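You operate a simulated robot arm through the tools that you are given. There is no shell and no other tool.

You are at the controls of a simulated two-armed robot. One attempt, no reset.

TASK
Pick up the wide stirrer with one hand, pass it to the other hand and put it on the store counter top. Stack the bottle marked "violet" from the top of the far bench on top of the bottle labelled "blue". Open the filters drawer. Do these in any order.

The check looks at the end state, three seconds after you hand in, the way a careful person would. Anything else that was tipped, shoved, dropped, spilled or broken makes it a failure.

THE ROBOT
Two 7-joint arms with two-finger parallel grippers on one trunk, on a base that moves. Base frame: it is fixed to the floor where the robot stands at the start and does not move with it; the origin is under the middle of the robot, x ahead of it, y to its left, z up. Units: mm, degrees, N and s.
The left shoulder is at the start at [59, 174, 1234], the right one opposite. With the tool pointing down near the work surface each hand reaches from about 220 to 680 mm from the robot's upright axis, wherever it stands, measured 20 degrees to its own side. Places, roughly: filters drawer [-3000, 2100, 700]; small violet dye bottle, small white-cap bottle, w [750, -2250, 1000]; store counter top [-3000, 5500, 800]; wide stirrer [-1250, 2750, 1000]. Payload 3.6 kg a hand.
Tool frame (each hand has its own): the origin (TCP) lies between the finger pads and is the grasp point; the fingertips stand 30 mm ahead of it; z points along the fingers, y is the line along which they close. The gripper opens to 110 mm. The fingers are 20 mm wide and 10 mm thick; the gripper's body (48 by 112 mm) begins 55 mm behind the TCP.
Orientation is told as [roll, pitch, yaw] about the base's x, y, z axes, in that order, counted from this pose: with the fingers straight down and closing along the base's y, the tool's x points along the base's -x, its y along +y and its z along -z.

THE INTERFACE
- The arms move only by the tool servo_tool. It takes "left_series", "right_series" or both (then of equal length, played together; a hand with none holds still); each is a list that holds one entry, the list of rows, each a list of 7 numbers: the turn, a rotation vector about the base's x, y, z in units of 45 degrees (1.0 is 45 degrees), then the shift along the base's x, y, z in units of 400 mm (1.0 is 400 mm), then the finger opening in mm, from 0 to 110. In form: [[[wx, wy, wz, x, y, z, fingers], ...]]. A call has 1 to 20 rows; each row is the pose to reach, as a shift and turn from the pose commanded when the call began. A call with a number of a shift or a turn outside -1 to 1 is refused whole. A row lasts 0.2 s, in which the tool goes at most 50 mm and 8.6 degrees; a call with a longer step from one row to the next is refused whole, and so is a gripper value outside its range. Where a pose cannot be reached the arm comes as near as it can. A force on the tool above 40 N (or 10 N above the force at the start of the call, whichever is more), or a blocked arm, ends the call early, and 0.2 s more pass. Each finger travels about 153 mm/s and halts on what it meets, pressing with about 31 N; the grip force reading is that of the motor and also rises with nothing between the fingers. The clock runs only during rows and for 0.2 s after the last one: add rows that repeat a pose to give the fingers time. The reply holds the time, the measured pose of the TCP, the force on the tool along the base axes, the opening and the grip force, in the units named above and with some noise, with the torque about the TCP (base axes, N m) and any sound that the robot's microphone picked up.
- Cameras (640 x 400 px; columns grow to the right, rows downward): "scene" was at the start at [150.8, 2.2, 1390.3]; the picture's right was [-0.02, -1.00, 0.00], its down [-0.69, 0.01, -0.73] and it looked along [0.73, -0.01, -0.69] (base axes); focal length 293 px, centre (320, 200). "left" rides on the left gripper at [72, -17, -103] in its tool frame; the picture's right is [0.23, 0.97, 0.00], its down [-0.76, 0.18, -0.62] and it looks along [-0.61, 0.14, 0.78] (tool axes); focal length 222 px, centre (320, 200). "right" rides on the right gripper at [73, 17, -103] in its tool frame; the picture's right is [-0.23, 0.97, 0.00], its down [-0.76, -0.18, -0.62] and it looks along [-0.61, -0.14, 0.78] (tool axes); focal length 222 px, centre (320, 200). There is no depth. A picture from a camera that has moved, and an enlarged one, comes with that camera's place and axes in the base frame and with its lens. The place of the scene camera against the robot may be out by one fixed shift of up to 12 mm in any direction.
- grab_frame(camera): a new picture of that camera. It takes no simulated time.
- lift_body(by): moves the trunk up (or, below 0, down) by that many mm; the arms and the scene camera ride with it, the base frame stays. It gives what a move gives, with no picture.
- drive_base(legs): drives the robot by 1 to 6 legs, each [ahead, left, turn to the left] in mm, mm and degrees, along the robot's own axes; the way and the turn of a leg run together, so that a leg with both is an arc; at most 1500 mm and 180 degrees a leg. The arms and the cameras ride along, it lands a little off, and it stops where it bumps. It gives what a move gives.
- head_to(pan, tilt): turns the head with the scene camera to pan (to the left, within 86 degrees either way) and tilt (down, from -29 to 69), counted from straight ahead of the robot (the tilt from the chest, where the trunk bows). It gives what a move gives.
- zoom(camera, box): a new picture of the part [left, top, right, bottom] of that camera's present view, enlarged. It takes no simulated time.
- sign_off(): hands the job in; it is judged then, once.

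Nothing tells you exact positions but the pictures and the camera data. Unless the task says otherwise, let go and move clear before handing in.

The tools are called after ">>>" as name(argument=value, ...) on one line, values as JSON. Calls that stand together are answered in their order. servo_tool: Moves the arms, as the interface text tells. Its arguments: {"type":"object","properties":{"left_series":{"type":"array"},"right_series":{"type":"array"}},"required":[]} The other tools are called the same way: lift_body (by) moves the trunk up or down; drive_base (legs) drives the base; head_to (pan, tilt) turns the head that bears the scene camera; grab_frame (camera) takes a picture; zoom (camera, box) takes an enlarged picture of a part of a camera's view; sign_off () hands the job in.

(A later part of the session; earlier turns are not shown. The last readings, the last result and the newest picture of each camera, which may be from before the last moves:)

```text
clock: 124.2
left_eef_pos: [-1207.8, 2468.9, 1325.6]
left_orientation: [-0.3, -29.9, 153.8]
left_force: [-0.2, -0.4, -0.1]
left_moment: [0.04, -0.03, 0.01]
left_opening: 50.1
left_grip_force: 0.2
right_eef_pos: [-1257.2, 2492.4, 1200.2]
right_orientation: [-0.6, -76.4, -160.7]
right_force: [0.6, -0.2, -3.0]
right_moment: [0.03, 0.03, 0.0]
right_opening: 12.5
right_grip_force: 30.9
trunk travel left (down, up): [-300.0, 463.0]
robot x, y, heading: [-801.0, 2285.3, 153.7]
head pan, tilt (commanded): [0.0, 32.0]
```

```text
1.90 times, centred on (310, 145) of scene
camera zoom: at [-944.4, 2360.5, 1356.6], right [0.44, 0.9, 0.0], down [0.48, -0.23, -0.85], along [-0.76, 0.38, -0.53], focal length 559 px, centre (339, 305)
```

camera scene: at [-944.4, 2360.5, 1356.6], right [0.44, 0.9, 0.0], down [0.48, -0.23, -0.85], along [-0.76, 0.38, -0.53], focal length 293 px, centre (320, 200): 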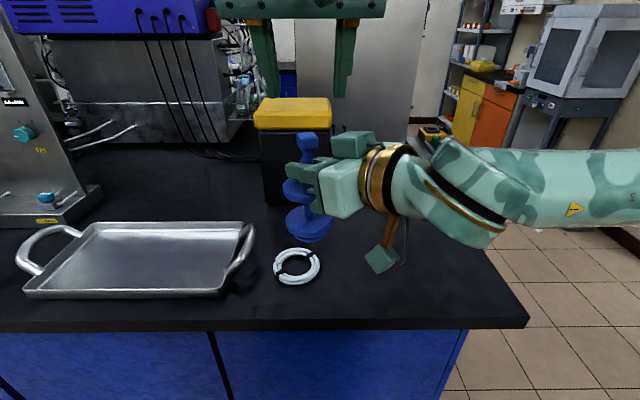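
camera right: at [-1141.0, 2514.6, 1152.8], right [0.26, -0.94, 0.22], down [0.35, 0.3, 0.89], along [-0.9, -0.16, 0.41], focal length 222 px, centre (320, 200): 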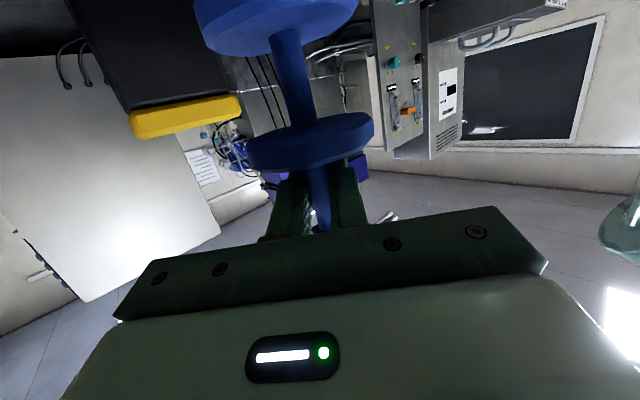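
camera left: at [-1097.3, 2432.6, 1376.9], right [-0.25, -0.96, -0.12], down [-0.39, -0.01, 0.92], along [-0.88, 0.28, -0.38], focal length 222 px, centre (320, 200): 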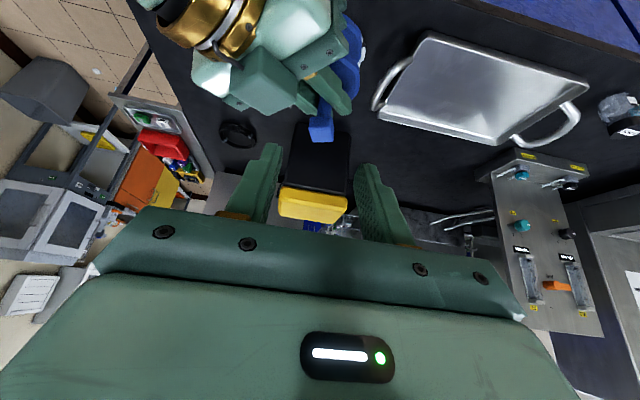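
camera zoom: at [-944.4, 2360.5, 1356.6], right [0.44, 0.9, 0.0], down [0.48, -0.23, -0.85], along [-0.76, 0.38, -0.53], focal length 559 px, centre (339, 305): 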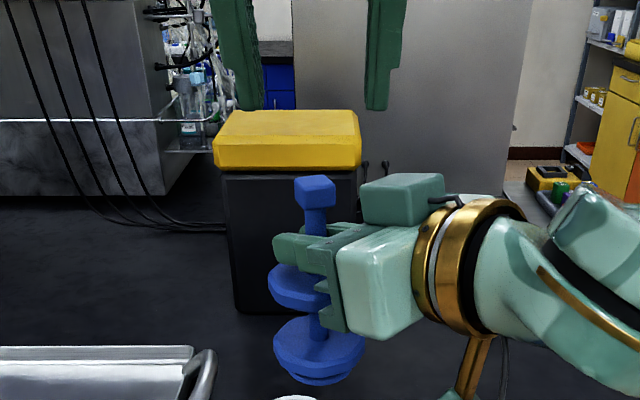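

The head is lined up between the left fingers (about 3 mm of lateral offset within a 14 mm margin). I descend most of the way along the tool axis and check.

>>> servo_tool(left_series=[[[0, 0, 0, -0.033, 0.0145, -0.058, 50], [0, 0, 0, -0.066, 0.029, -0.1165, 50], [0, 0, 0, -0.066, 0.029, -0.1165, 50]]])

>>> zoom(camera="left", box=[240, 50, 400, 250])

>>> zoom(camera="scene", box=[230, 40, 390, 250])

```text
clock: 125.0
left_eef_pos: [-1232.1, 2481.1, 1277.7]
left_orientation: [-0.1, -30.0, 153.8]
left_force: [-0.4, 0.5, -0.8]
left_moment: [-0.05, -0.01, 0.0]
left_opening: 50.0
left_grip_force: 0.0
right_eef_pos: [-1255.8, 2493.2, 1200.7]
right_orientation: [-0.5, -76.5, -160.7]
right_force: [-0.1, -0.6, -2.9]
right_moment: [-0.02, -0.04, 0.0]
right_opening: 12.4
right_grip_force: 30.8
trunk travel left (down, up): [-300.0, 463.0]
robot x, y, heading: [-797.0, 2283.3, 154.0]
head pan, tilt (commanded): [0.0, 32.0]
```

```text
2.00 times, centred on (320, 150) of left
camera zoom: at [-1121.9, 2443.2, 1330.7], right [-0.25, -0.96, -0.12], down [-0.39, -0.01, 0.92], along [-0.88, 0.28, -0.37], focal length 444 px, centre (320, 300)
```

zoom: 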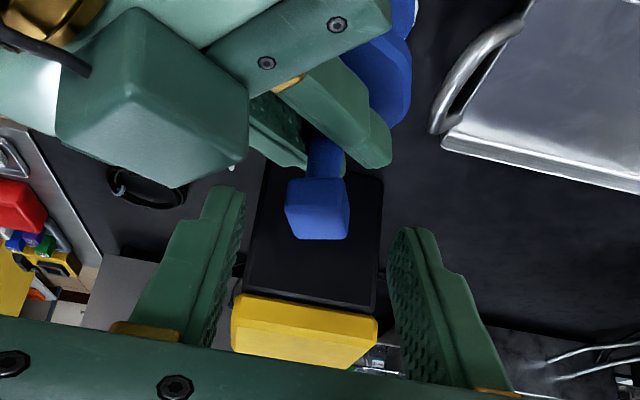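

```text
1.90 times, centred on (310, 145) of scene
camera zoom: at [-943.7, 2361.4, 1356.7], right [0.44, 0.9, 0.0], down [0.48, -0.23, -0.85], along [-0.76, 0.37, -0.53], focal length 559 px, centre (339, 305)
```

zoom: 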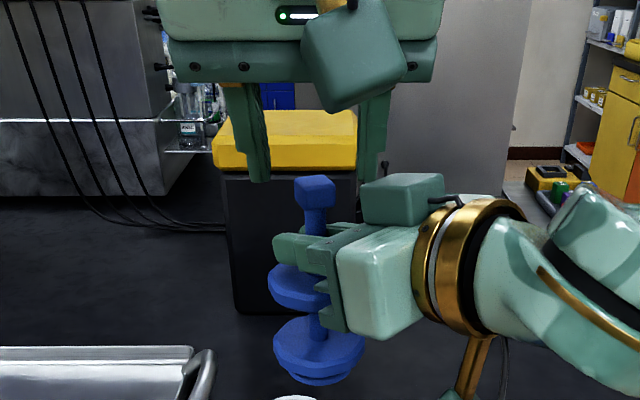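

The head remains centred. I finish the last 35 mm along the tool axis.

>>> servo_tool(left_series=[[[0, 0, 0, -0.0135, 0.0065, -0.026, 50], [0, 0, 0, -0.027, 0.013, -0.0515, 50], [0, 0, 0, -0.04, 0.0195, -0.077, 50], [0, 0, 0, -0.04, 0.0195, -0.077, 50]]])

>>> zoom(camera="left", box=[240, 50, 400, 250])

>>> zoom(camera="scene", box=[250, 90, 370, 250])

>>> grab_frame(camera="right")

```text
clock: 126.0
left_eef_pos: [-1250.2, 2489.5, 1247.0]
left_orientation: [-0.2, -30.0, 153.8]
left_force: [-1.1, -0.3, 0.9]
left_moment: [-0.01, 0.01, 0.06]
left_opening: 49.6
left_grip_force: 0.0
right_eef_pos: [-1257.2, 2493.2, 1199.5]
right_orientation: [-0.4, -76.5, -160.8]
right_force: [1.5, 0.7, -3.7]
right_moment: [-0.06, 0.05, -0.05]
right_opening: 12.9
right_grip_force: 31.3
trunk travel left (down, up): [-300.0, 463.0]
robot x, y, heading: [-799.5, 2281.3, 153.8]
head pan, tilt (commanded): [0.0, 32.0]
```

```text
2.00 times, centred on (320, 150) of left
camera zoom: at [-1138.6, 2453.5, 1299.1], right [-0.25, -0.96, -0.12], down [-0.39, -0.01, 0.92], along [-0.88, 0.28, -0.37], focal length 444 px, centre (320, 300)
```

zoom: 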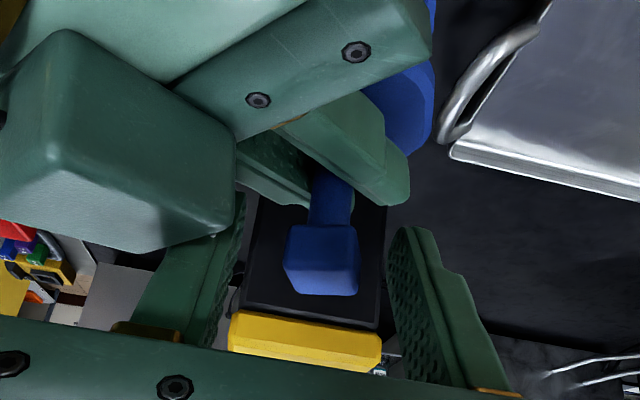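

```text
2.50 times, centred on (310, 170) of scene
camera zoom: at [-943.9, 2361.4, 1356.6], right [0.44, 0.9, 0.0], down [0.48, -0.23, -0.85], along [-0.76, 0.37, -0.53], focal length 733 px, centre (345, 275)
```

zoom: 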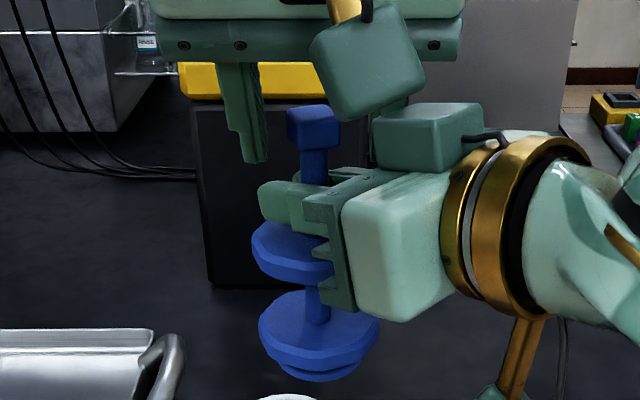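

```text
taken
camera right: at [-1140.8, 2514.6, 1152.8], right [0.26, -0.94, 0.22], down [0.35, 0.3, 0.89], along [-0.9, -0.16, 0.41], focal length 222 px, centre (320, 200)
```

right: 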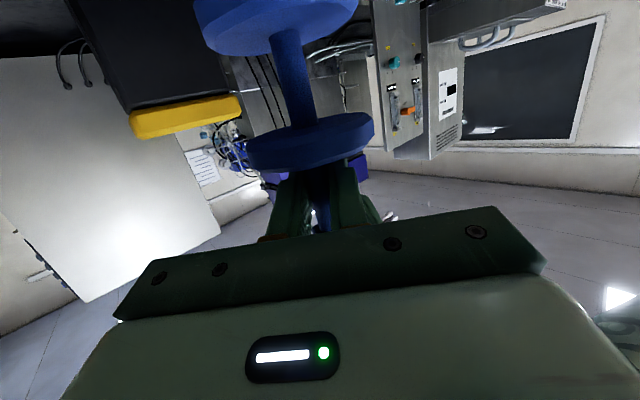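

The left fingers straddle the head. I close the left gripper gently onto it while the right hand still holds.

>>> servo_tool(left_series=[[[0, 0, 0, 0, 0, 0, 42], [0, 0, 0, 0, 0, 0, 34], [0, 0, 0, 0, 0, 0, 28], [0, 0, 0, 0, 0, 0, 24], [0, 0, 0, 0, 0, 0, 20], [0, 0, 0, 0, 0, 0, 10], [0, 0, 0, 0, 0, 0, 0], [0, 0, 0, 0, 0, 0, 0], [0, 0, 0, 0, 0, 0, 0]]])

>>> zoom(camera="left", box=[240, 50, 400, 250])

>>> zoom(camera="scene", box=[250, 90, 370, 250])

```text
clock: 128.0
left_eef_pos: [-1250.6, 2490.0, 1246.6]
left_orientation: [-0.1, -30.0, 153.7]
left_force: [-13.0, -22.1, 0.2]
left_moment: [-0.54, 0.27, 0.44]
left_opening: 27.5
left_grip_force: 30.8
right_eef_pos: [-1256.8, 2495.0, 1199.2]
right_orientation: [-0.3, -76.5, -161.2]
right_force: [13.0, 21.6, -0.7]
right_moment: [-0.5, 0.31, -0.2]
right_opening: 12.8
right_grip_force: 30.8
trunk travel left (down, up): [-300.0, 463.0]
robot x, y, heading: [-798.4, 2281.8, 153.9]
head pan, tilt (commanded): [0.0, 32.0]
```

```text
2.00 times, centred on (320, 150) of left
camera zoom: at [-1139.0, 2453.2, 1299.0], right [-0.25, -0.96, -0.11], down [-0.39, -0.01, 0.92], along [-0.88, 0.28, -0.37], focal length 444 px, centre (320, 300)
```

zoom: 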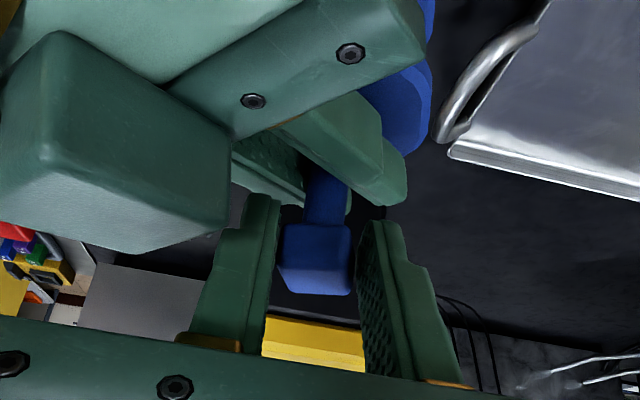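

```text
2.50 times, centred on (310, 170) of scene
camera zoom: at [-944.1, 2361.5, 1356.6], right [0.44, 0.9, 0.0], down [0.48, -0.23, -0.85], along [-0.76, 0.37, -0.53], focal length 733 px, centre (345, 275)
```

zoom: 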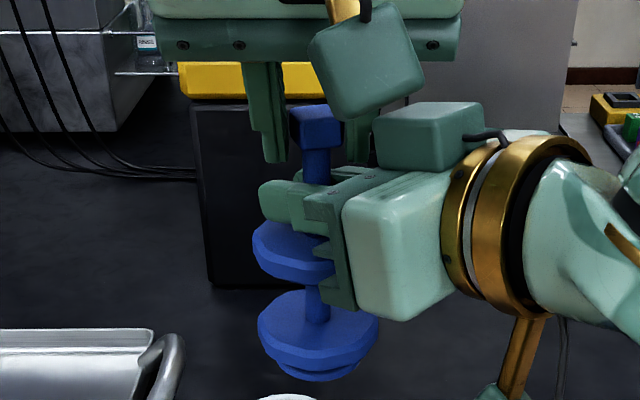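

The left finger touched first (head about 3 mm left of centre), pushing 25 N sideways. I shift the left hand about 3 mm to the robot's left so both fingers seat.

>>> servo_tool(left_series=[[[0, 0, 0, -0.002, -0.004, 0, 0], [0, 0, 0, -0.004, -0.008, 0, 0], [0, 0, 0, -0.004, -0.008, 0, 0], [0, 0, 0, -0.004, -0.008, 0, 0]]])

>>> zoom(camera="left", box=[240, 50, 400, 250])

```text
clock: 129.0
left_eef_pos: [-1250.5, 2487.4, 1246.9]
left_orientation: [-0.3, -29.9, 153.8]
left_force: [3.4, 3.7, -4.5]
left_moment: [0.15, 0.55, 0.17]
left_opening: 27.3
left_grip_force: 30.8
right_eef_pos: [-1257.5, 2493.3, 1199.3]
right_orientation: [-0.6, -76.5, -160.4]
right_force: [-3.7, -3.0, 3.5]
right_moment: [-0.02, -0.71, -0.19]
right_opening: 13.0
right_grip_force: 31.1
trunk travel left (down, up): [-300.0, 463.0]
robot x, y, heading: [-804.4, 2283.0, 153.9]
head pan, tilt (commanded): [0.0, 32.0]
```

```text
2.00 times, centred on (320, 150) of left
camera zoom: at [-1138.9, 2450.8, 1299.7], right [-0.26, -0.96, -0.12], down [-0.39, -0.01, 0.92], along [-0.88, 0.28, -0.38], focal length 444 px, centre (320, 300)
```

zoom: 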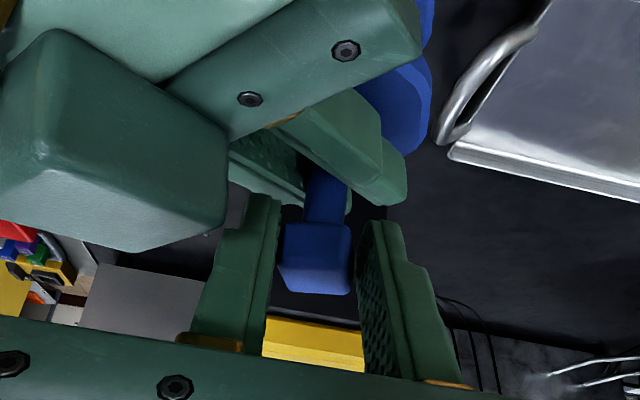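

Both fingers now bear on the head (net side force only ~5 N) with a firm grip. I open the right hand while the left holds.

>>> servo_tool(right_series=[[[0, 0, 0, 0, 0, 0, 16], [0, 0, 0, 0, 0, 0, 20], [0, 0, 0, 0, 0, 0, 28], [0, 0, 0, 0, 0, 0, 36], [0, 0, 0, 0, 0, 0, 44], [0, 0, 0, 0, 0, 0, 44]]])

>>> zoom(camera="scene", box=[250, 90, 370, 250])

>>> grab_frame(camera="right")

>>> zoom(camera="left", box=[240, 50, 400, 250])

```text
clock: 130.4
left_eef_pos: [-1251.0, 2487.6, 1247.1]
left_orientation: [-0.1, -29.9, 153.8]
left_force: [-0.3, -0.2, -2.5]
left_moment: [-0.01, -0.05, -0.01]
left_opening: 21.8
left_grip_force: 31.2
right_eef_pos: [-1256.6, 2493.4, 1199.4]
right_orientation: [-0.4, -76.5, -160.9]
right_force: [-0.9, 0.0, -0.4]
right_moment: [0.0, -0.01, -0.02]
right_opening: 43.8
right_grip_force: 0.1
trunk travel left (down, up): [-300.0, 463.0]
robot x, y, heading: [-797.8, 2280.8, 153.7]
head pan, tilt (commanded): [0.0, 32.0]
```

```text
2.50 times, centred on (310, 170) of scene
camera zoom: at [-944.1, 2361.5, 1356.6], right [0.44, 0.9, 0.0], down [0.48, -0.23, -0.85], along [-0.76, 0.37, -0.53], focal length 733 px, centre (345, 275)
```

zoom: 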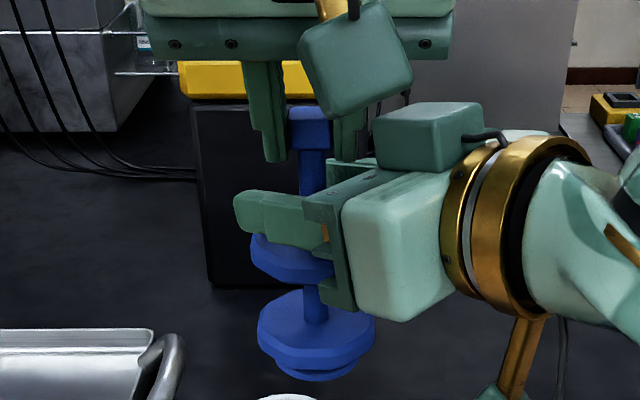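

```text
taken
camera right: at [-1141.0, 2514.7, 1152.8], right [0.26, -0.94, 0.22], down [0.35, 0.3, 0.89], along [-0.9, -0.16, 0.41], focal length 222 px, centre (320, 200)
```

right: 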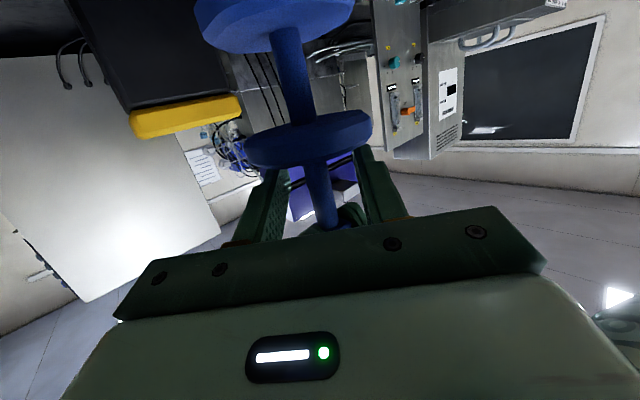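

```text
2.00 times, centred on (320, 150) of left
camera zoom: at [-1140.0, 2450.4, 1299.6], right [-0.25, -0.96, -0.12], down [-0.39, -0.01, 0.92], along [-0.88, 0.28, -0.38], focal length 444 px, centre (320, 300)
```

zoom: 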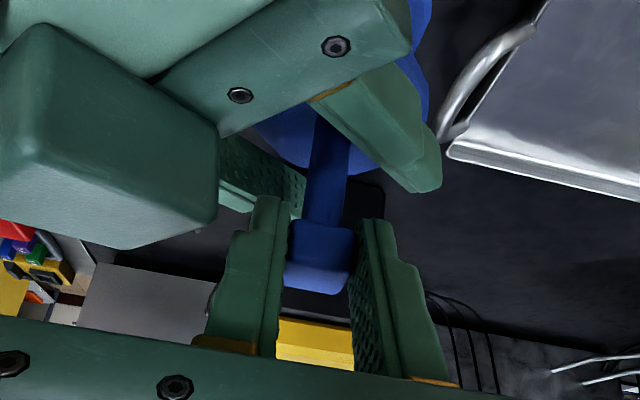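

The left hand now holds the head squarely (21.8 mm) and carries the weight; the right hand is free. I slide the right hand back along its own axis.

>>> servo_tool(right_series=[[[0, 0, 0, 0.046, 0.0153, 0.0113, 44], [0, 0, 0, 0.0925, 0.0305, 0.0227, 44], [0, 0, 0, 0.139, 0.046, 0.034, 44], [0, 0, 0, 0.139, 0.046, 0.034, 44]]])

>>> grab_frame(camera="scene")

>>> grab_frame(camera="right")

```text
clock: 131.4
left_eef_pos: [-1252.3, 2486.3, 1248.0]
left_orientation: [-0.1, -29.9, 153.8]
left_force: [0.1, 0.1, -2.3]
left_moment: [-0.04, -0.06, 0.04]
left_opening: 21.4
left_grip_force: 30.7
right_eef_pos: [-1203.9, 2514.2, 1213.5]
right_orientation: [-0.5, -76.9, -160.9]
right_force: [0.0, -0.1, 0.4]
right_moment: [0.0, 0.0, -0.02]
right_opening: 44.1
right_grip_force: 0.0
trunk travel left (down, up): [-300.0, 463.0]
robot x, y, heading: [-801.6, 2281.5, 153.7]
head pan, tilt (commanded): [0.0, 32.0]
```

```text
taken
camera scene: at [-944.7, 2361.5, 1356.5], right [0.44, 0.9, 0.0], down [0.48, -0.23, -0.85], along [-0.76, 0.37, -0.53], focal length 293 px, centre (320, 200)
```

scene: 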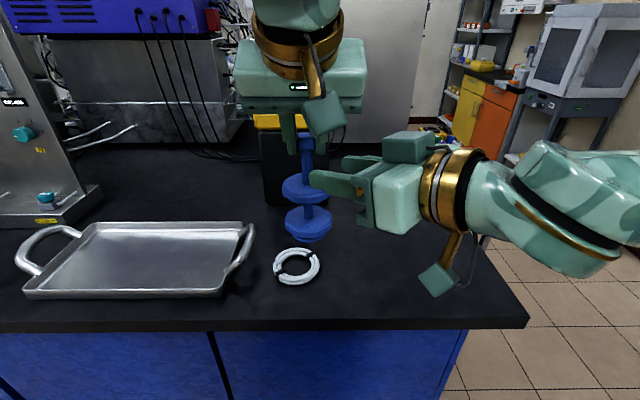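

```text
taken
camera right: at [-1086.1, 2535.0, 1166.1], right [0.26, -0.94, 0.22], down [0.36, 0.3, 0.88], along [-0.9, -0.15, 0.41], focal length 222 px, centre (320, 200)
```

right: 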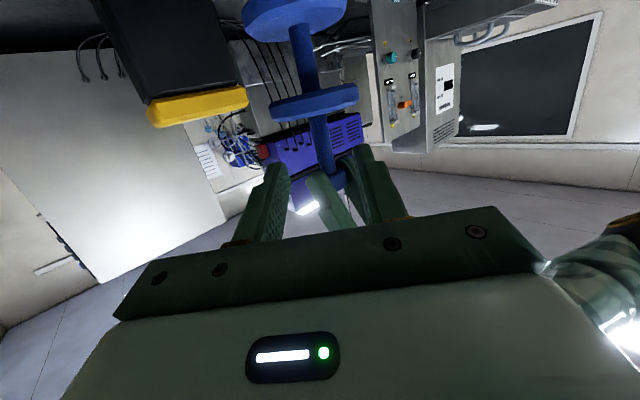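

Handover complete: the left hand holds the stirrer alone. I move the right hand away sideways, then raise the trunk slightly and look for the drawer and store counter.

>>> servo_tool(right_series=[[[0, 0, 0, 0.033, 0.067, 0, 60], [0, 0, 0, 0.066, 0.134, 0, 60], [0, 0, 0, 0.1, 0.202, 0, 60], [0, 0, 0, 0.133, 0.269, 0, 60], [0, 0, 0, 0.166, 0.336, 0, 60], [0, 0, 0, 0.166, 0.336, 0, 60]]])

>>> drive_base(legs=[[-450, 0, 0]])

>>> head_to(pan=-45, tilt=15)

>>> grab_frame(camera="scene")

>>> head_to(pan=10, tilt=15)

>>> grab_frame(camera="scene")

```text
clock: 132.8
left_eef_pos: [-1251.4, 2486.1, 1247.0]
left_orientation: [-0.1, -29.9, 153.8]
left_force: [0.1, -0.8, -3.4]
left_moment: [-0.07, -0.04, 0.0]
left_opening: 21.7
left_grip_force: 31.0
right_eef_pos: [-1135.3, 2650.6, 1216.5]
right_orientation: [-0.7, -77.0, -160.9]
right_force: [-0.2, -0.1, -0.2]
right_moment: [-0.02, 0.01, 0.02]
right_opening: 59.9
right_grip_force: 0.0
trunk travel left (down, up): [-300.0, 463.0]
robot x, y, heading: [-799.9, 2281.3, 153.8]
head pan, tilt (commanded): [0.0, 32.0]
```

```text
clock: 135.5
left_eef_pos: [-847.6, 2287.6, 1247.7]
left_orientation: [-0.1, -30.1, 153.9]
left_force: [0.0, -0.6, -2.6]
left_moment: [-0.03, -0.01, -0.01]
left_opening: 21.5
left_grip_force: 31.2
right_eef_pos: [-731.9, 2451.2, 1216.5]
right_orientation: [-0.8, -77.0, -160.7]
right_force: [-0.7, -0.2, 0.2]
right_moment: [0.02, 0.0, 0.02]
right_opening: 60.0
right_grip_force: 0.1
trunk travel left (down, up): [-300.0, 463.0]
robot x, y, heading: [-394.4, 2083.6, 154.1]
head pan, tilt (commanded): [0.0, 32.0]
```

```text
clock: 136.6
left_eef_pos: [-849.1, 2288.0, 1248.4]
left_orientation: [-0.2, -29.9, 153.9]
left_force: [-0.7, 0.0, -2.8]
left_moment: [-0.04, -0.05, -0.01]
left_opening: 21.4
left_grip_force: 31.2
right_eef_pos: [-731.9, 2451.6, 1216.6]
right_orientation: [-0.7, -77.0, -160.9]
right_force: [-0.6, 0.1, 0.0]
right_moment: [-0.01, -0.02, 0.02]
right_opening: 60.2
right_grip_force: 0.0
trunk travel left (down, up): [-300.0, 463.0]
robot x, y, heading: [-392.8, 2085.0, 154.0]
head pan, tilt (commanded): [-45.0, 15.0]
```

```text
taken
camera scene: at [-490.5, 2211.8, 1383.9], right [0.95, 0.32, 0.0], down [0.08, -0.25, -0.97], along [-0.31, 0.91, -0.26], focal length 293 px, centre (320, 200)
```

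scene: 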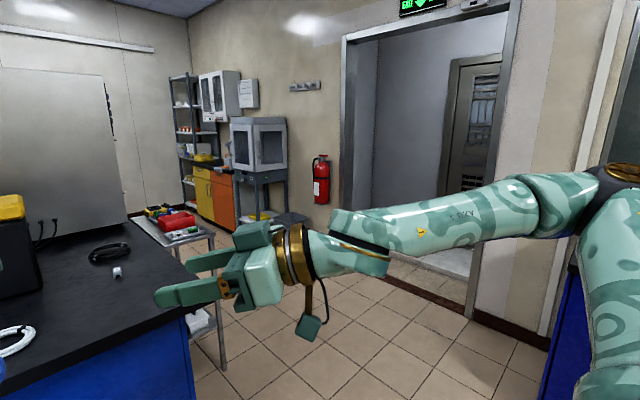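

```text
clock: 137.9
left_eef_pos: [-848.4, 2288.1, 1248.1]
left_orientation: [-0.1, -29.9, 153.9]
left_force: [-0.1, 0.5, -3.7]
left_moment: [-0.03, -0.05, -0.02]
left_opening: 21.7
left_grip_force: 31.1
right_eef_pos: [-732.3, 2451.5, 1216.6]
right_orientation: [-0.8, -77.0, -160.7]
right_force: [-0.5, -0.2, 0.8]
right_moment: [0.04, 0.02, 0.0]
right_opening: 60.1
right_grip_force: 0.1
trunk travel left (down, up): [-300.0, 463.0]
robot x, y, heading: [-396.8, 2088.1, 153.8]
head pan, tilt (commanded): [10.0, 15.0]
```

```text
taken
camera scene: at [-549.9, 2149.5, 1383.9], right [0.28, 0.96, 0.0], down [0.25, -0.07, -0.97], along [-0.93, 0.27, -0.26], focal length 293 px, centre (320, 200)
```

scene: 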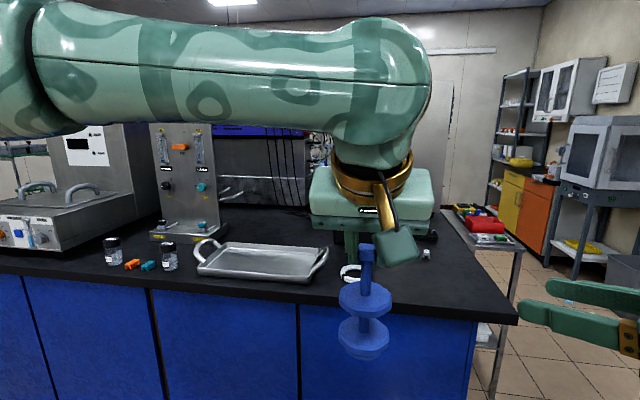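

The store counter appears to be the yellow/orange cabinet near [-3000, 5400], past the island end; the steel table with trays abuts the island's end. I strafe right past the island's end to get a clear view along that aisle.

>>> drive_base(legs=[[150, -1150, 0]])

>>> head_to(pan=-20, tilt=20)

>>> grab_frame(camera="scene")

>>> head_to(pan=25, tilt=20)

>>> grab_frame(camera="scene")

```text
clock: 143.7
left_eef_pos: [-485.4, 3377.1, 1247.0]
left_orientation: [-0.1, -29.9, 154.2]
left_force: [-0.1, 0.8, -2.1]
left_moment: [-0.04, -0.01, -0.02]
left_opening: 21.3
left_grip_force: 31.3
right_eef_pos: [-369.6, 3543.1, 1216.2]
right_orientation: [-0.6, -77.0, -160.4]
right_force: [0.4, -0.1, 0.2]
right_moment: [-0.03, 0.02, 0.03]
right_opening: 59.8
right_grip_force: 0.0
trunk travel left (down, up): [-300.0, 463.0]
robot x, y, heading: [-34.7, 3175.8, 154.4]
head pan, tilt (commanded): [10.0, 15.0]
```

```text
clock: 144.7
left_eef_pos: [-484.4, 3378.4, 1245.2]
left_orientation: [-0.1, -29.9, 154.3]
left_force: [0.6, -0.1, -2.2]
left_moment: [-0.05, -0.05, 0.02]
left_opening: 21.7
left_grip_force: 31.4
right_eef_pos: [-371.1, 3541.6, 1216.0]
right_orientation: [-0.7, -77.0, -160.3]
right_force: [-0.6, 0.7, 0.1]
right_moment: [-0.01, -0.02, -0.03]
right_opening: 60.3
right_grip_force: 0.0
trunk travel left (down, up): [-300.0, 463.0]
robot x, y, heading: [-32.3, 3177.0, 154.3]
head pan, tilt (commanded): [-20.0, 20.0]
```

```text
taken
camera scene: at [-161.7, 3282.8, 1375.8], right [0.72, 0.7, 0.0], down [0.24, -0.24, -0.94], along [-0.66, 0.67, -0.34], focal length 293 px, centre (320, 200)
```

scene: 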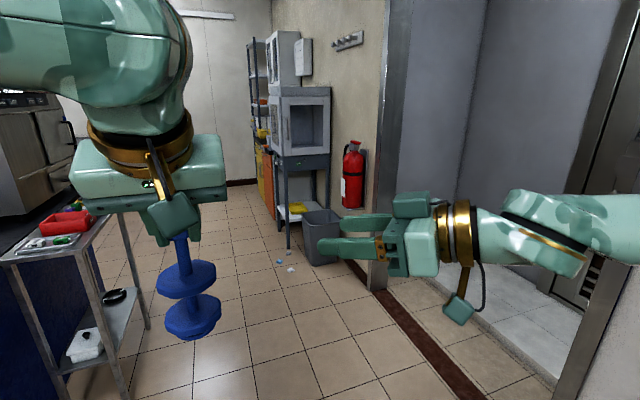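

```text
clock: 145.8
left_eef_pos: [-485.9, 3377.0, 1246.9]
left_orientation: [-0.1, -29.8, 154.3]
left_force: [0.1, 0.0, -2.4]
left_moment: [-0.01, -0.07, 0.02]
left_opening: 21.6
left_grip_force: 31.0
right_eef_pos: [-372.0, 3542.6, 1216.2]
right_orientation: [-0.7, -77.0, -160.3]
right_force: [-0.6, -0.7, 0.8]
right_moment: [-0.01, -0.02, 0.03]
right_opening: 59.9
right_grip_force: 0.0
trunk travel left (down, up): [-300.0, 463.0]
robot x, y, heading: [-33.6, 3178.3, 154.5]
head pan, tilt (commanded): [25.0, 20.0]
```

```text
taken
camera scene: at [-189.8, 3217.4, 1375.8], right [0.01, 1.0, 0.0], down [0.34, 0.0, -0.94], along [-0.94, 0.01, -0.34], focal length 293 px, centre (320, 200)
```

scene: 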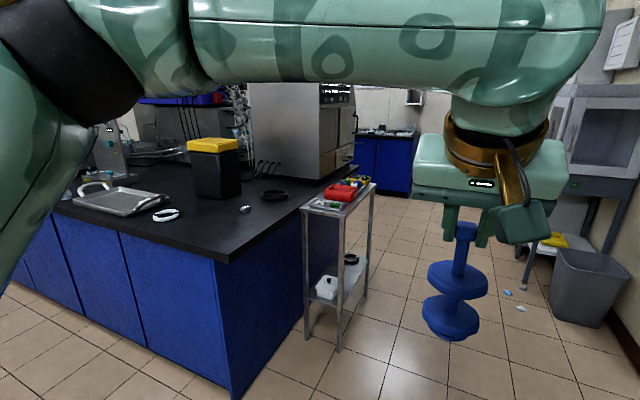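

The aisle is clear: the table's legs at e≈-2290 side and the bin/stand on the right. I drive down the middle of the aisle and stop short of the yellow/orange cabinet.

>>> drive_base(legs=[[1450, 70, -1], [1300, -20, 0]])

>>> head_to(pan=-40, tilt=20)

>>> grab_frame(camera="scene")

>>> head_to(pan=30, tilt=20)

>>> grab_frame(camera="scene")

```text
clock: 159.2
left_eef_pos: [-3038.5, 4452.3, 1247.8]
left_orientation: [-0.1, -29.8, 157.1]
left_force: [-0.8, 0.3, -3.3]
left_moment: [0.01, -0.04, 0.04]
left_opening: 21.8
left_grip_force: 30.8
right_eef_pos: [-2932.6, 4622.0, 1215.9]
right_orientation: [-0.7, -76.9, -157.7]
right_force: [0.4, 0.4, -0.2]
right_moment: [-0.04, -0.01, 0.02]
right_opening: 60.2
right_grip_force: 0.1
trunk travel left (down, up): [-300.0, 463.0]
robot x, y, heading: [-2577.3, 4274.1, 157.0]
head pan, tilt (commanded): [25.0, 20.0]
```

```text
clock: 160.6
left_eef_pos: [-3039.7, 4452.0, 1247.8]
left_orientation: [-0.1, -29.8, 157.0]
left_force: [-0.4, 0.6, -3.0]
left_moment: [0.01, -0.01, 0.05]
left_opening: 21.8
left_grip_force: 30.8
right_eef_pos: [-2931.6, 4620.5, 1215.9]
right_orientation: [-0.8, -77.0, -157.6]
right_force: [0.2, -0.1, -0.8]
right_moment: [0.01, 0.02, -0.02]
right_opening: 60.1
right_grip_force: 0.0
trunk travel left (down, up): [-300.0, 463.0]
robot x, y, heading: [-2577.8, 4271.3, 157.0]
head pan, tilt (commanded): [-40.0, 20.0]
```

```text
taken
camera scene: at [-2684.7, 4391.7, 1375.8], right [0.89, 0.45, 0.0], down [0.16, -0.3, -0.94], along [-0.43, 0.84, -0.34], focal length 293 px, centre (320, 200)
```

scene: 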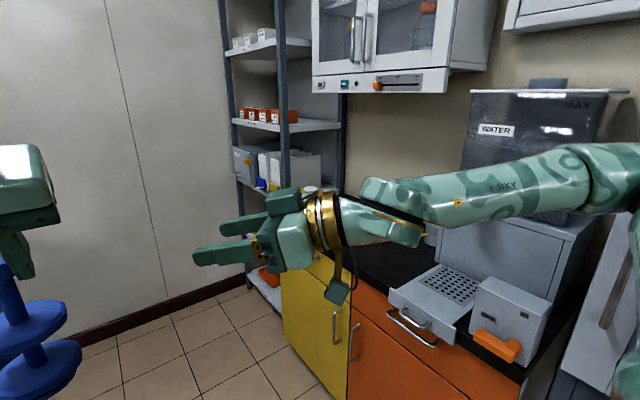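

```text
clock: 162.0
left_eef_pos: [-3038.4, 4452.2, 1247.3]
left_orientation: [-0.2, -29.8, 157.1]
left_force: [-0.1, -0.2, -2.2]
left_moment: [-0.03, -0.03, -0.01]
left_opening: 21.9
left_grip_force: 30.9
right_eef_pos: [-2931.5, 4621.6, 1215.8]
right_orientation: [-0.7, -76.9, -157.5]
right_force: [0.5, -1.3, -0.7]
right_moment: [0.02, 0.0, -0.02]
right_opening: 60.1
right_grip_force: 0.0
trunk travel left (down, up): [-300.0, 463.0]
robot x, y, heading: [-2578.0, 4274.5, 157.1]
head pan, tilt (commanded): [30.0, 20.0]
```

```text
taken
camera scene: at [-2734.7, 4297.4, 1375.8], right [-0.12, 0.99, 0.0], down [0.34, 0.04, -0.94], along [-0.93, -0.11, -0.34], focal length 293 px, centre (320, 200)
```

scene: 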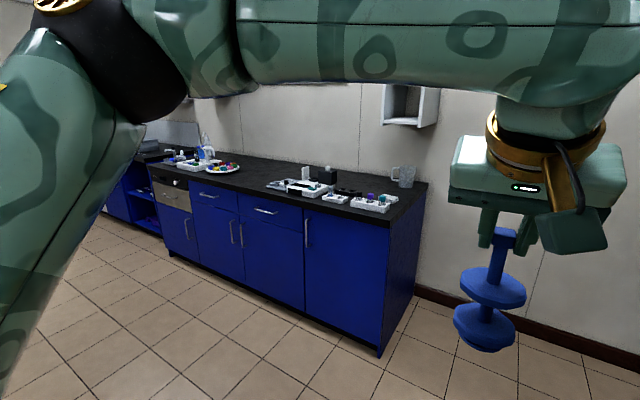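

The store cabinet (yellow/orange doors, dark top) is on my right; the back bench is ahead. I turn right to face the cabinet and slide along it for a clear view of its top.

>>> drive_base(legs=[[0, 0, -94], [0, 500, 0]])

>>> head_to(pan=0, tilt=30)

>>> grab_frame(camera="scene")

>>> head_to(pan=25, tilt=30)

>>> grab_frame(camera="scene")

```text
clock: 169.0
left_eef_pos: [-2802.8, 4954.2, 1247.2]
left_orientation: [-0.1, -29.9, 61.9]
left_force: [0.2, 0.2, -2.3]
left_moment: [-0.04, 0.0, -0.05]
left_opening: 21.7
left_grip_force: 31.0
right_eef_pos: [-2643.3, 4832.5, 1215.8]
right_orientation: [-0.8, -77.1, 107.4]
right_force: [0.7, 0.4, -0.8]
right_moment: [0.01, -0.03, -0.03]
right_opening: 60.2
right_grip_force: 0.1
trunk travel left (down, up): [-300.0, 463.0]
robot x, y, heading: [-3021.1, 4510.9, 61.8]
head pan, tilt (commanded): [30.0, 20.0]
```

```text
clock: 169.9
left_eef_pos: [-2804.1, 4954.4, 1246.6]
left_orientation: [-0.1, -29.8, 61.9]
left_force: [-0.7, -0.7, -3.0]
left_moment: [-0.01, 0.0, 0.0]
left_opening: 21.6
left_grip_force: 31.3
right_eef_pos: [-2644.3, 4833.0, 1216.3]
right_orientation: [-0.7, -77.0, 107.3]
right_force: [-0.5, -0.2, 0.5]
right_moment: [0.02, 0.01, 0.0]
right_opening: 60.1
right_grip_force: 0.2
trunk travel left (down, up): [-300.0, 463.0]
robot x, y, heading: [-3021.3, 4510.6, 61.9]
head pan, tilt (commanded): [0.0, 30.0]
```

```text
taken
camera scene: at [-2934.1, 4664.0, 1359.8], right [0.88, -0.47, 0.0], down [-0.24, -0.44, -0.87], along [0.41, 0.76, -0.5], focal length 293 px, centre (320, 200)
```

scene: 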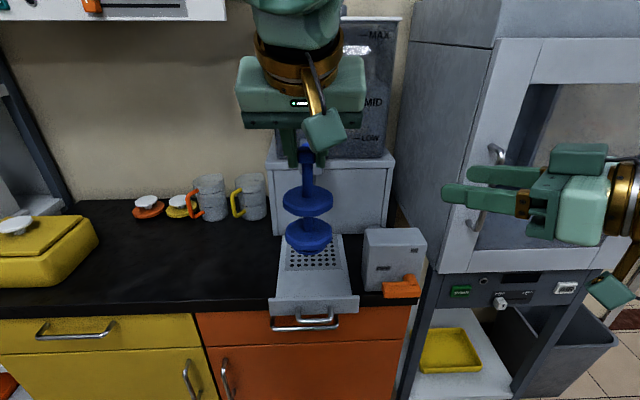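

```text
clock: 170.8
left_eef_pos: [-2802.4, 4954.8, 1246.9]
left_orientation: [-0.2, -29.9, 61.9]
left_force: [-0.3, 0.8, -3.1]
left_moment: [-0.03, 0.03, -0.01]
left_opening: 21.7
left_grip_force: 31.3
right_eef_pos: [-2644.1, 4832.3, 1216.3]
right_orientation: [-0.7, -77.0, 107.3]
right_force: [0.0, -0.4, -0.7]
right_moment: [0.0, 0.01, 0.0]
right_opening: 60.3
right_grip_force: 0.0
trunk travel left (down, up): [-300.0, 463.0]
robot x, y, heading: [-3025.0, 4509.1, 61.8]
head pan, tilt (commanded): [25.0, 30.0]
```

```text
taken
camera scene: at [-2971.5, 4674.5, 1359.8], right [1.0, -0.06, 0.0], down [-0.03, -0.5, -0.87], along [0.05, 0.86, -0.5], focal length 293 px, centre (320, 200)
```

scene: 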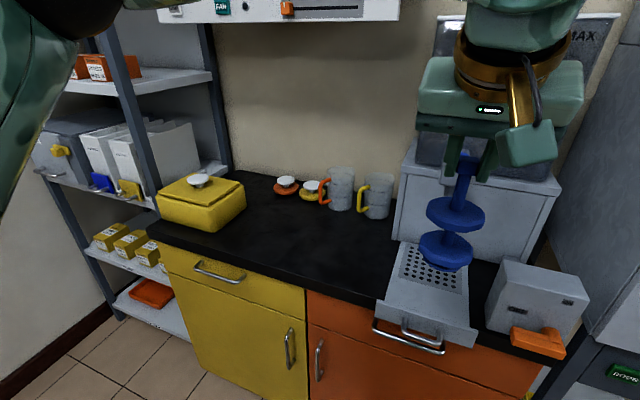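

The store counter has a clear area between the yellow box on the left and the water machine on the right, around [-3010, 5310]. I move the base closer and to the left so the left hand can place the stirrer there.

>>> drive_base(legs=[[0, 247, 0], [150, 0, 0]])

>>> head_to(pan=8, tilt=40)

>>> grab_frame(camera="scene")

>>> grab_frame(camera="left")

```text
clock: 173.6
left_eef_pos: [-2948.9, 5199.2, 1246.7]
left_orientation: [-0.1, -29.8, 62.0]
left_force: [0.7, 0.6, -3.5]
left_moment: [-0.08, 0.02, -0.01]
left_opening: 21.8
left_grip_force: 30.9
right_eef_pos: [-2788.9, 5079.0, 1215.2]
right_orientation: [-0.5, -76.9, 107.3]
right_force: [0.8, 0.4, 0.7]
right_moment: [0.01, 0.01, 0.04]
right_opening: 60.1
right_grip_force: 0.1
trunk travel left (down, up): [-300.0, 463.0]
robot x, y, heading: [-3167.8, 4759.6, 61.9]
head pan, tilt (commanded): [25.0, 30.0]
```

```text
clock: 174.4
left_eef_pos: [-2949.6, 5198.0, 1247.0]
left_orientation: [-0.1, -29.9, 62.0]
left_force: [0.2, 0.3, -3.1]
left_moment: [-0.03, 0.02, 0.0]
left_opening: 21.6
left_grip_force: 30.9
right_eef_pos: [-2788.8, 5077.3, 1216.9]
right_orientation: [-0.8, -77.0, 107.5]
right_force: [0.8, 0.2, -0.5]
right_moment: [-0.01, -0.04, 0.01]
right_opening: 60.0
right_grip_force: 0.0
trunk travel left (down, up): [-300.0, 463.0]
robot x, y, heading: [-3168.2, 4752.4, 62.0]
head pan, tilt (commanded): [8.0, 40.0]
```

```text
taken
camera scene: at [-3091.9, 4907.9, 1344.5], right [0.94, -0.34, 0.0], down [-0.22, -0.6, -0.77], along [0.26, 0.72, -0.64], focal length 293 px, centre (320, 200)
```

scene: 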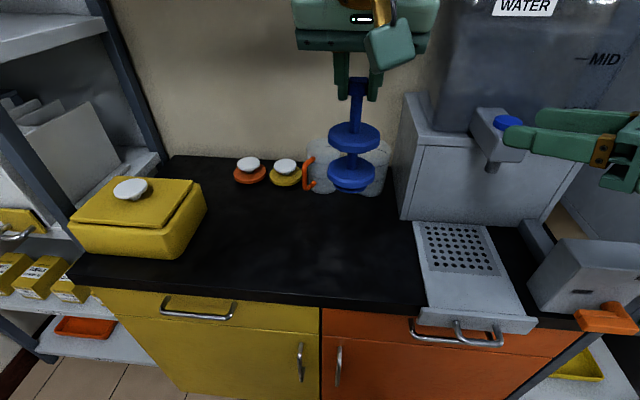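

```text
taken
camera left: at [-2986.4, 5088.4, 1299.5], right [-0.95, 0.28, -0.11], down [0.01, 0.39, 0.92], along [0.31, 0.88, -0.38], focal length 222 px, centre (320, 200)
```

left: 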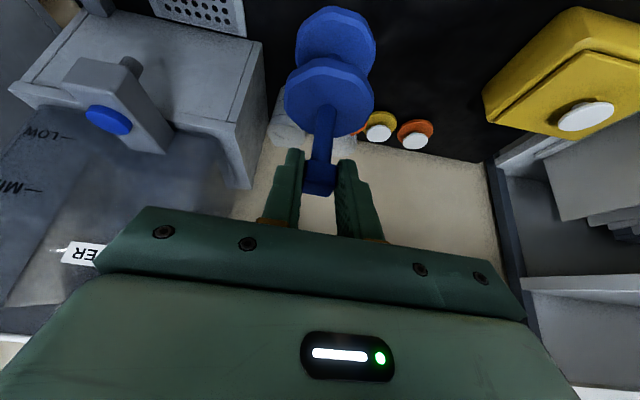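

The area between the yellow box and the machine is clear; the counter top should be near z≈815–825. I move the stirrer over the spot about [-2970, 5340] and lower it to well above contact.

>>> servo_tool(left_series=[[[0, 0, 0, -0.015, 0.085, 0, 0], [0, 0, 0, -0.03, 0.17, 0, 0], [0, 0, 0, -0.045, 0.255, 0, 0], [0, 0, 0, -0.0595, 0.34, 0, 0], [0, 0, 0, -0.0595, 0.34, -0.1, 0], [0, 0, 0, -0.0595, 0.34, -0.2, 0], [0, 0, 0, -0.0595, 0.34, -0.3, 0], [0, 0, 0, -0.0595, 0.34, -0.3675, 0], [0, 0, 0, -0.0595, 0.34, -0.3675, 0]]])

>>> grab_frame(camera="scene")

>>> grab_frame(camera="left")

```text
clock: 176.4
left_eef_pos: [-2973.0, 5333.6, 1100.7]
left_orientation: [-0.1, -29.9, 62.2]
left_force: [0.7, 0.6, -1.9]
left_moment: [-0.02, 0.04, -0.02]
left_opening: 21.4
left_grip_force: 31.2
right_eef_pos: [-2789.7, 5077.7, 1214.9]
right_orientation: [-0.8, -77.0, 107.5]
right_force: [-0.3, -0.4, -0.6]
right_moment: [0.04, 0.01, 0.0]
right_opening: 59.9
right_grip_force: 0.1
trunk travel left (down, up): [-300.0, 463.0]
robot x, y, heading: [-3166.7, 4753.4, 62.0]
head pan, tilt (commanded): [8.0, 40.0]
```

```text
taken
camera scene: at [-3091.8, 4907.9, 1344.5], right [0.94, -0.34, 0.0], down [-0.22, -0.6, -0.77], along [0.26, 0.72, -0.64], focal length 293 px, centre (320, 200)
```

scene: 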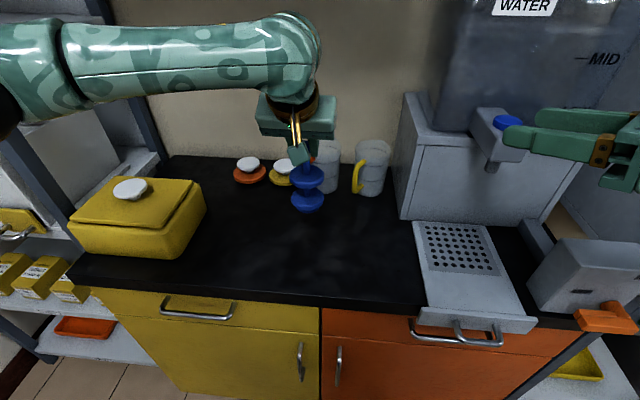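

```text
taken
camera left: at [-3010.3, 5224.1, 1151.9], right [-0.95, 0.28, -0.11], down [0.01, 0.39, 0.92], along [0.31, 0.88, -0.38], focal length 222 px, centre (320, 200)
```

left: 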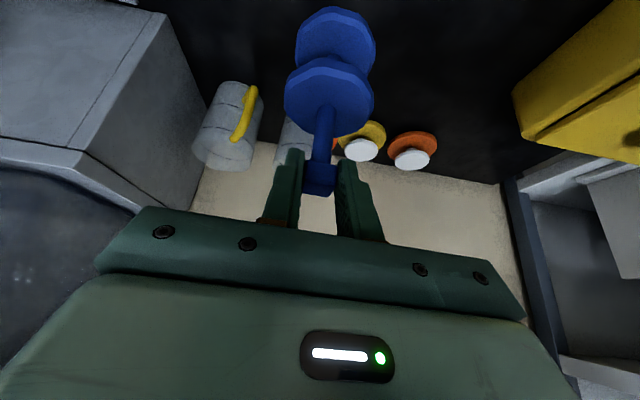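

>>> zoom(camera="scene", box=[230, 120, 390, 250])

>>> zoom(camera="left", box=[220, 0, 440, 220])

```text
3.08 times, centred on (310, 185) of scene
camera zoom: at [-3091.8, 4907.9, 1344.5], right [0.94, -0.34, 0.0], down [-0.22, -0.6, -0.77], along [0.26, 0.72, -0.64], focal length 902 px, centre (351, 246)
```

zoom: 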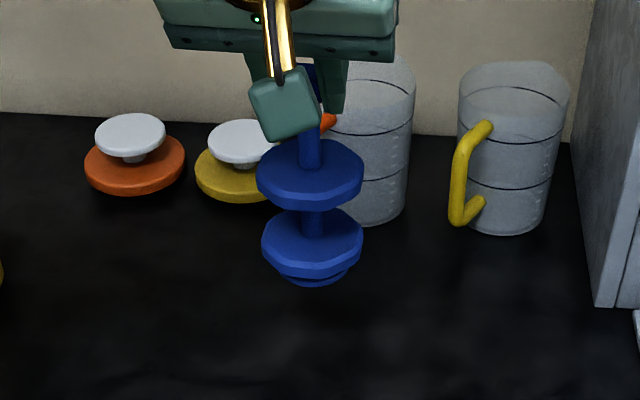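

```text
1.82 times, centred on (330, 110) of left
camera zoom: at [-3010.3, 5224.1, 1151.9], right [-0.95, 0.28, -0.11], down [0.01, 0.39, 0.92], along [0.31, 0.88, -0.38], focal length 404 px, centre (302, 364)
```

zoom: 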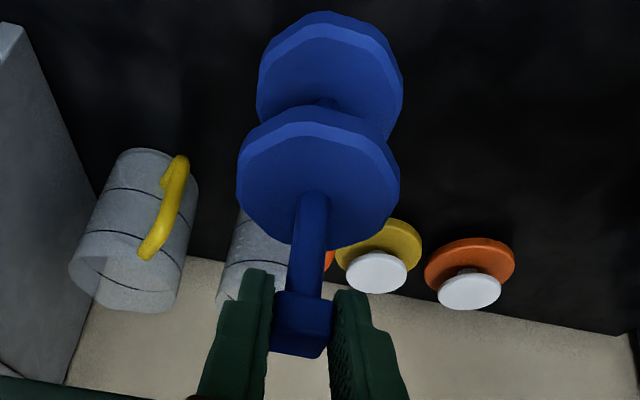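

The stirrer hangs nearly upright over a clear spot. I lower it to about 20 mm above the expected contact.

>>> servo_tool(left_series=[[[0, 0, 0, 0, 0, -0.09, 0], [0, 0, 0, 0, 0, -0.18, 0], [0, 0, 0, 0, 0, -0.26, 0], [0, 0, 0, 0, 0, -0.26, 0]]])

>>> zoom(camera="scene", box=[230, 140, 390, 270])

>>> zoom(camera="left", box=[220, 0, 440, 220])

```text
clock: 177.4
left_eef_pos: [-2970.8, 5333.7, 1000.5]
left_orientation: [-0.1, -30.5, 62.1]
left_force: [2.4, 3.0, 16.4]
left_moment: [0.74, -0.36, -0.01]
left_opening: 21.6
left_grip_force: 30.6
right_eef_pos: [-2789.3, 5077.2, 1216.1]
right_orientation: [-0.9, -77.1, 107.7]
right_force: [0.1, -0.2, -0.4]
right_moment: [0.02, -0.02, 0.01]
right_opening: 60.0
right_grip_force: 0.0
trunk travel left (down, up): [-300.0, 463.0]
robot x, y, heading: [-3167.4, 4754.0, 62.1]
head pan, tilt (commanded): [8.0, 40.0]
```

```text
3.08 times, centred on (310, 205) of scene
camera zoom: at [-3092.3, 4906.5, 1345.0], right [0.94, -0.34, 0.0], down [-0.22, -0.6, -0.77], along [0.26, 0.72, -0.64], focal length 902 px, centre (351, 185)
```

zoom: 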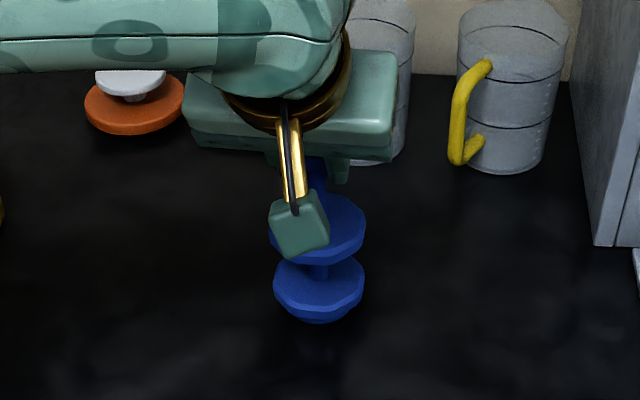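

```text
1.82 times, centred on (330, 110) of left
camera zoom: at [-3008.5, 5223.0, 1051.7], right [-0.95, 0.28, -0.12], down [0.0, 0.39, 0.92], along [0.31, 0.88, -0.37], focal length 404 px, centre (302, 364)
```

zoom: 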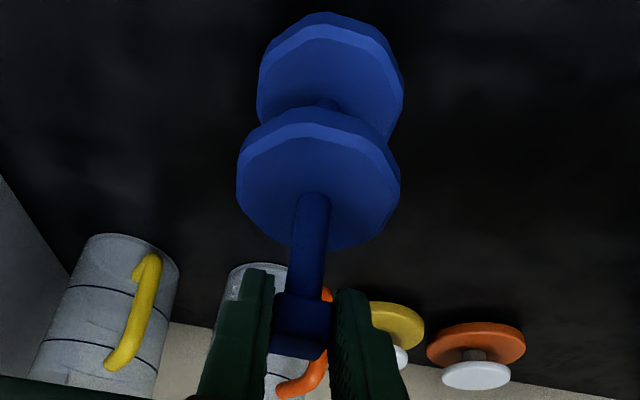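

It has touched down already (about 17 N upward). I ease up 3 mm to relieve the pressure before releasing.

>>> servo_tool(left_series=[[[0, 0, 0, 0, 0, 0.004, 0], [0, 0, 0, 0, 0, 0.0075, 0], [0, 0, 0, 0, 0, 0.0075, 0]]])

>>> zoom(camera="scene", box=[260, 170, 380, 270])

```text
clock: 178.2
left_eef_pos: [-2971.5, 5332.2, 1000.4]
left_orientation: [-0.1, -29.8, 62.0]
left_force: [4.0, 2.7, 12.1]
left_moment: [0.62, -0.54, -0.14]
left_opening: 21.6
left_grip_force: 30.6
right_eef_pos: [-2788.6, 5077.6, 1215.7]
right_orientation: [-0.9, -77.1, 107.5]
right_force: [0.6, 0.2, 0.4]
right_moment: [0.0, -0.02, -0.01]
right_opening: 59.9
right_grip_force: 0.1
trunk travel left (down, up): [-300.0, 463.0]
robot x, y, heading: [-3165.2, 4755.2, 61.8]
head pan, tilt (commanded): [8.0, 40.0]
```

```text
4.00 times, centred on (320, 220) of scene
camera zoom: at [-3091.5, 4907.0, 1344.5], right [0.94, -0.34, 0.0], down [-0.22, -0.6, -0.77], along [0.26, 0.72, -0.64], focal length 1173 px, centre (320, 120)
```

zoom: 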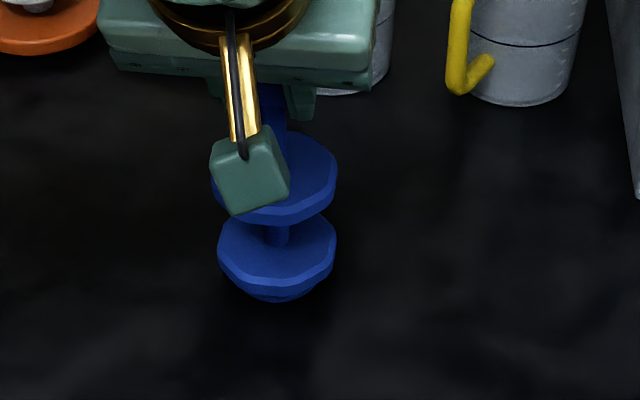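

>>> servo_tool(left_series=[[[0, 0, 0, 0, 0, 0.005, 0], [0, 0, 0, 0, 0, 0.0075, 0], [0, 0, 0, 0, 0, 0.0075, 0]]])

>>> zoom(camera="scene", box=[260, 170, 380, 270])

```text
clock: 179.0
left_eef_pos: [-2972.3, 5335.1, 1000.3]
left_orientation: [0.0, -29.8, 62.1]
left_force: [0.4, 0.6, -2.6]
left_moment: [-0.05, -0.01, 0.03]
left_opening: 21.8
left_grip_force: 31.2
right_eef_pos: [-2788.5, 5077.3, 1215.8]
right_orientation: [-0.7, -77.0, 107.4]
right_force: [-0.2, 0.5, 0.3]
right_moment: [-0.03, -0.01, 0.03]
right_opening: 60.0
right_grip_force: 0.0
trunk travel left (down, up): [-300.0, 463.0]
robot x, y, heading: [-3165.7, 4756.2, 62.0]
head pan, tilt (commanded): [8.0, 40.0]
```

```text
4.00 times, centred on (320, 220) of scene
camera zoom: at [-3091.8, 4908.4, 1344.2], right [0.94, -0.34, 0.0], down [-0.22, -0.6, -0.77], along [0.26, 0.72, -0.64], focal length 1173 px, centre (320, 120)
```

zoom: 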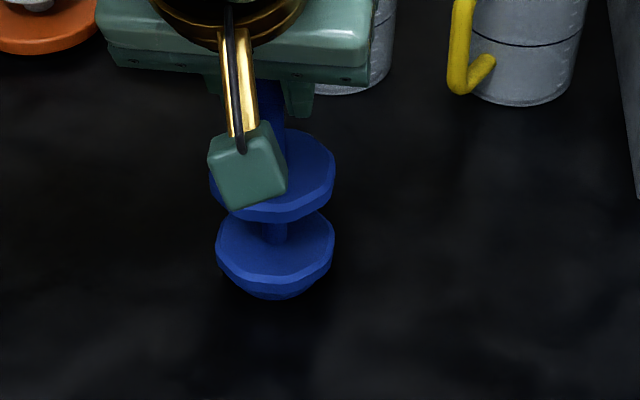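

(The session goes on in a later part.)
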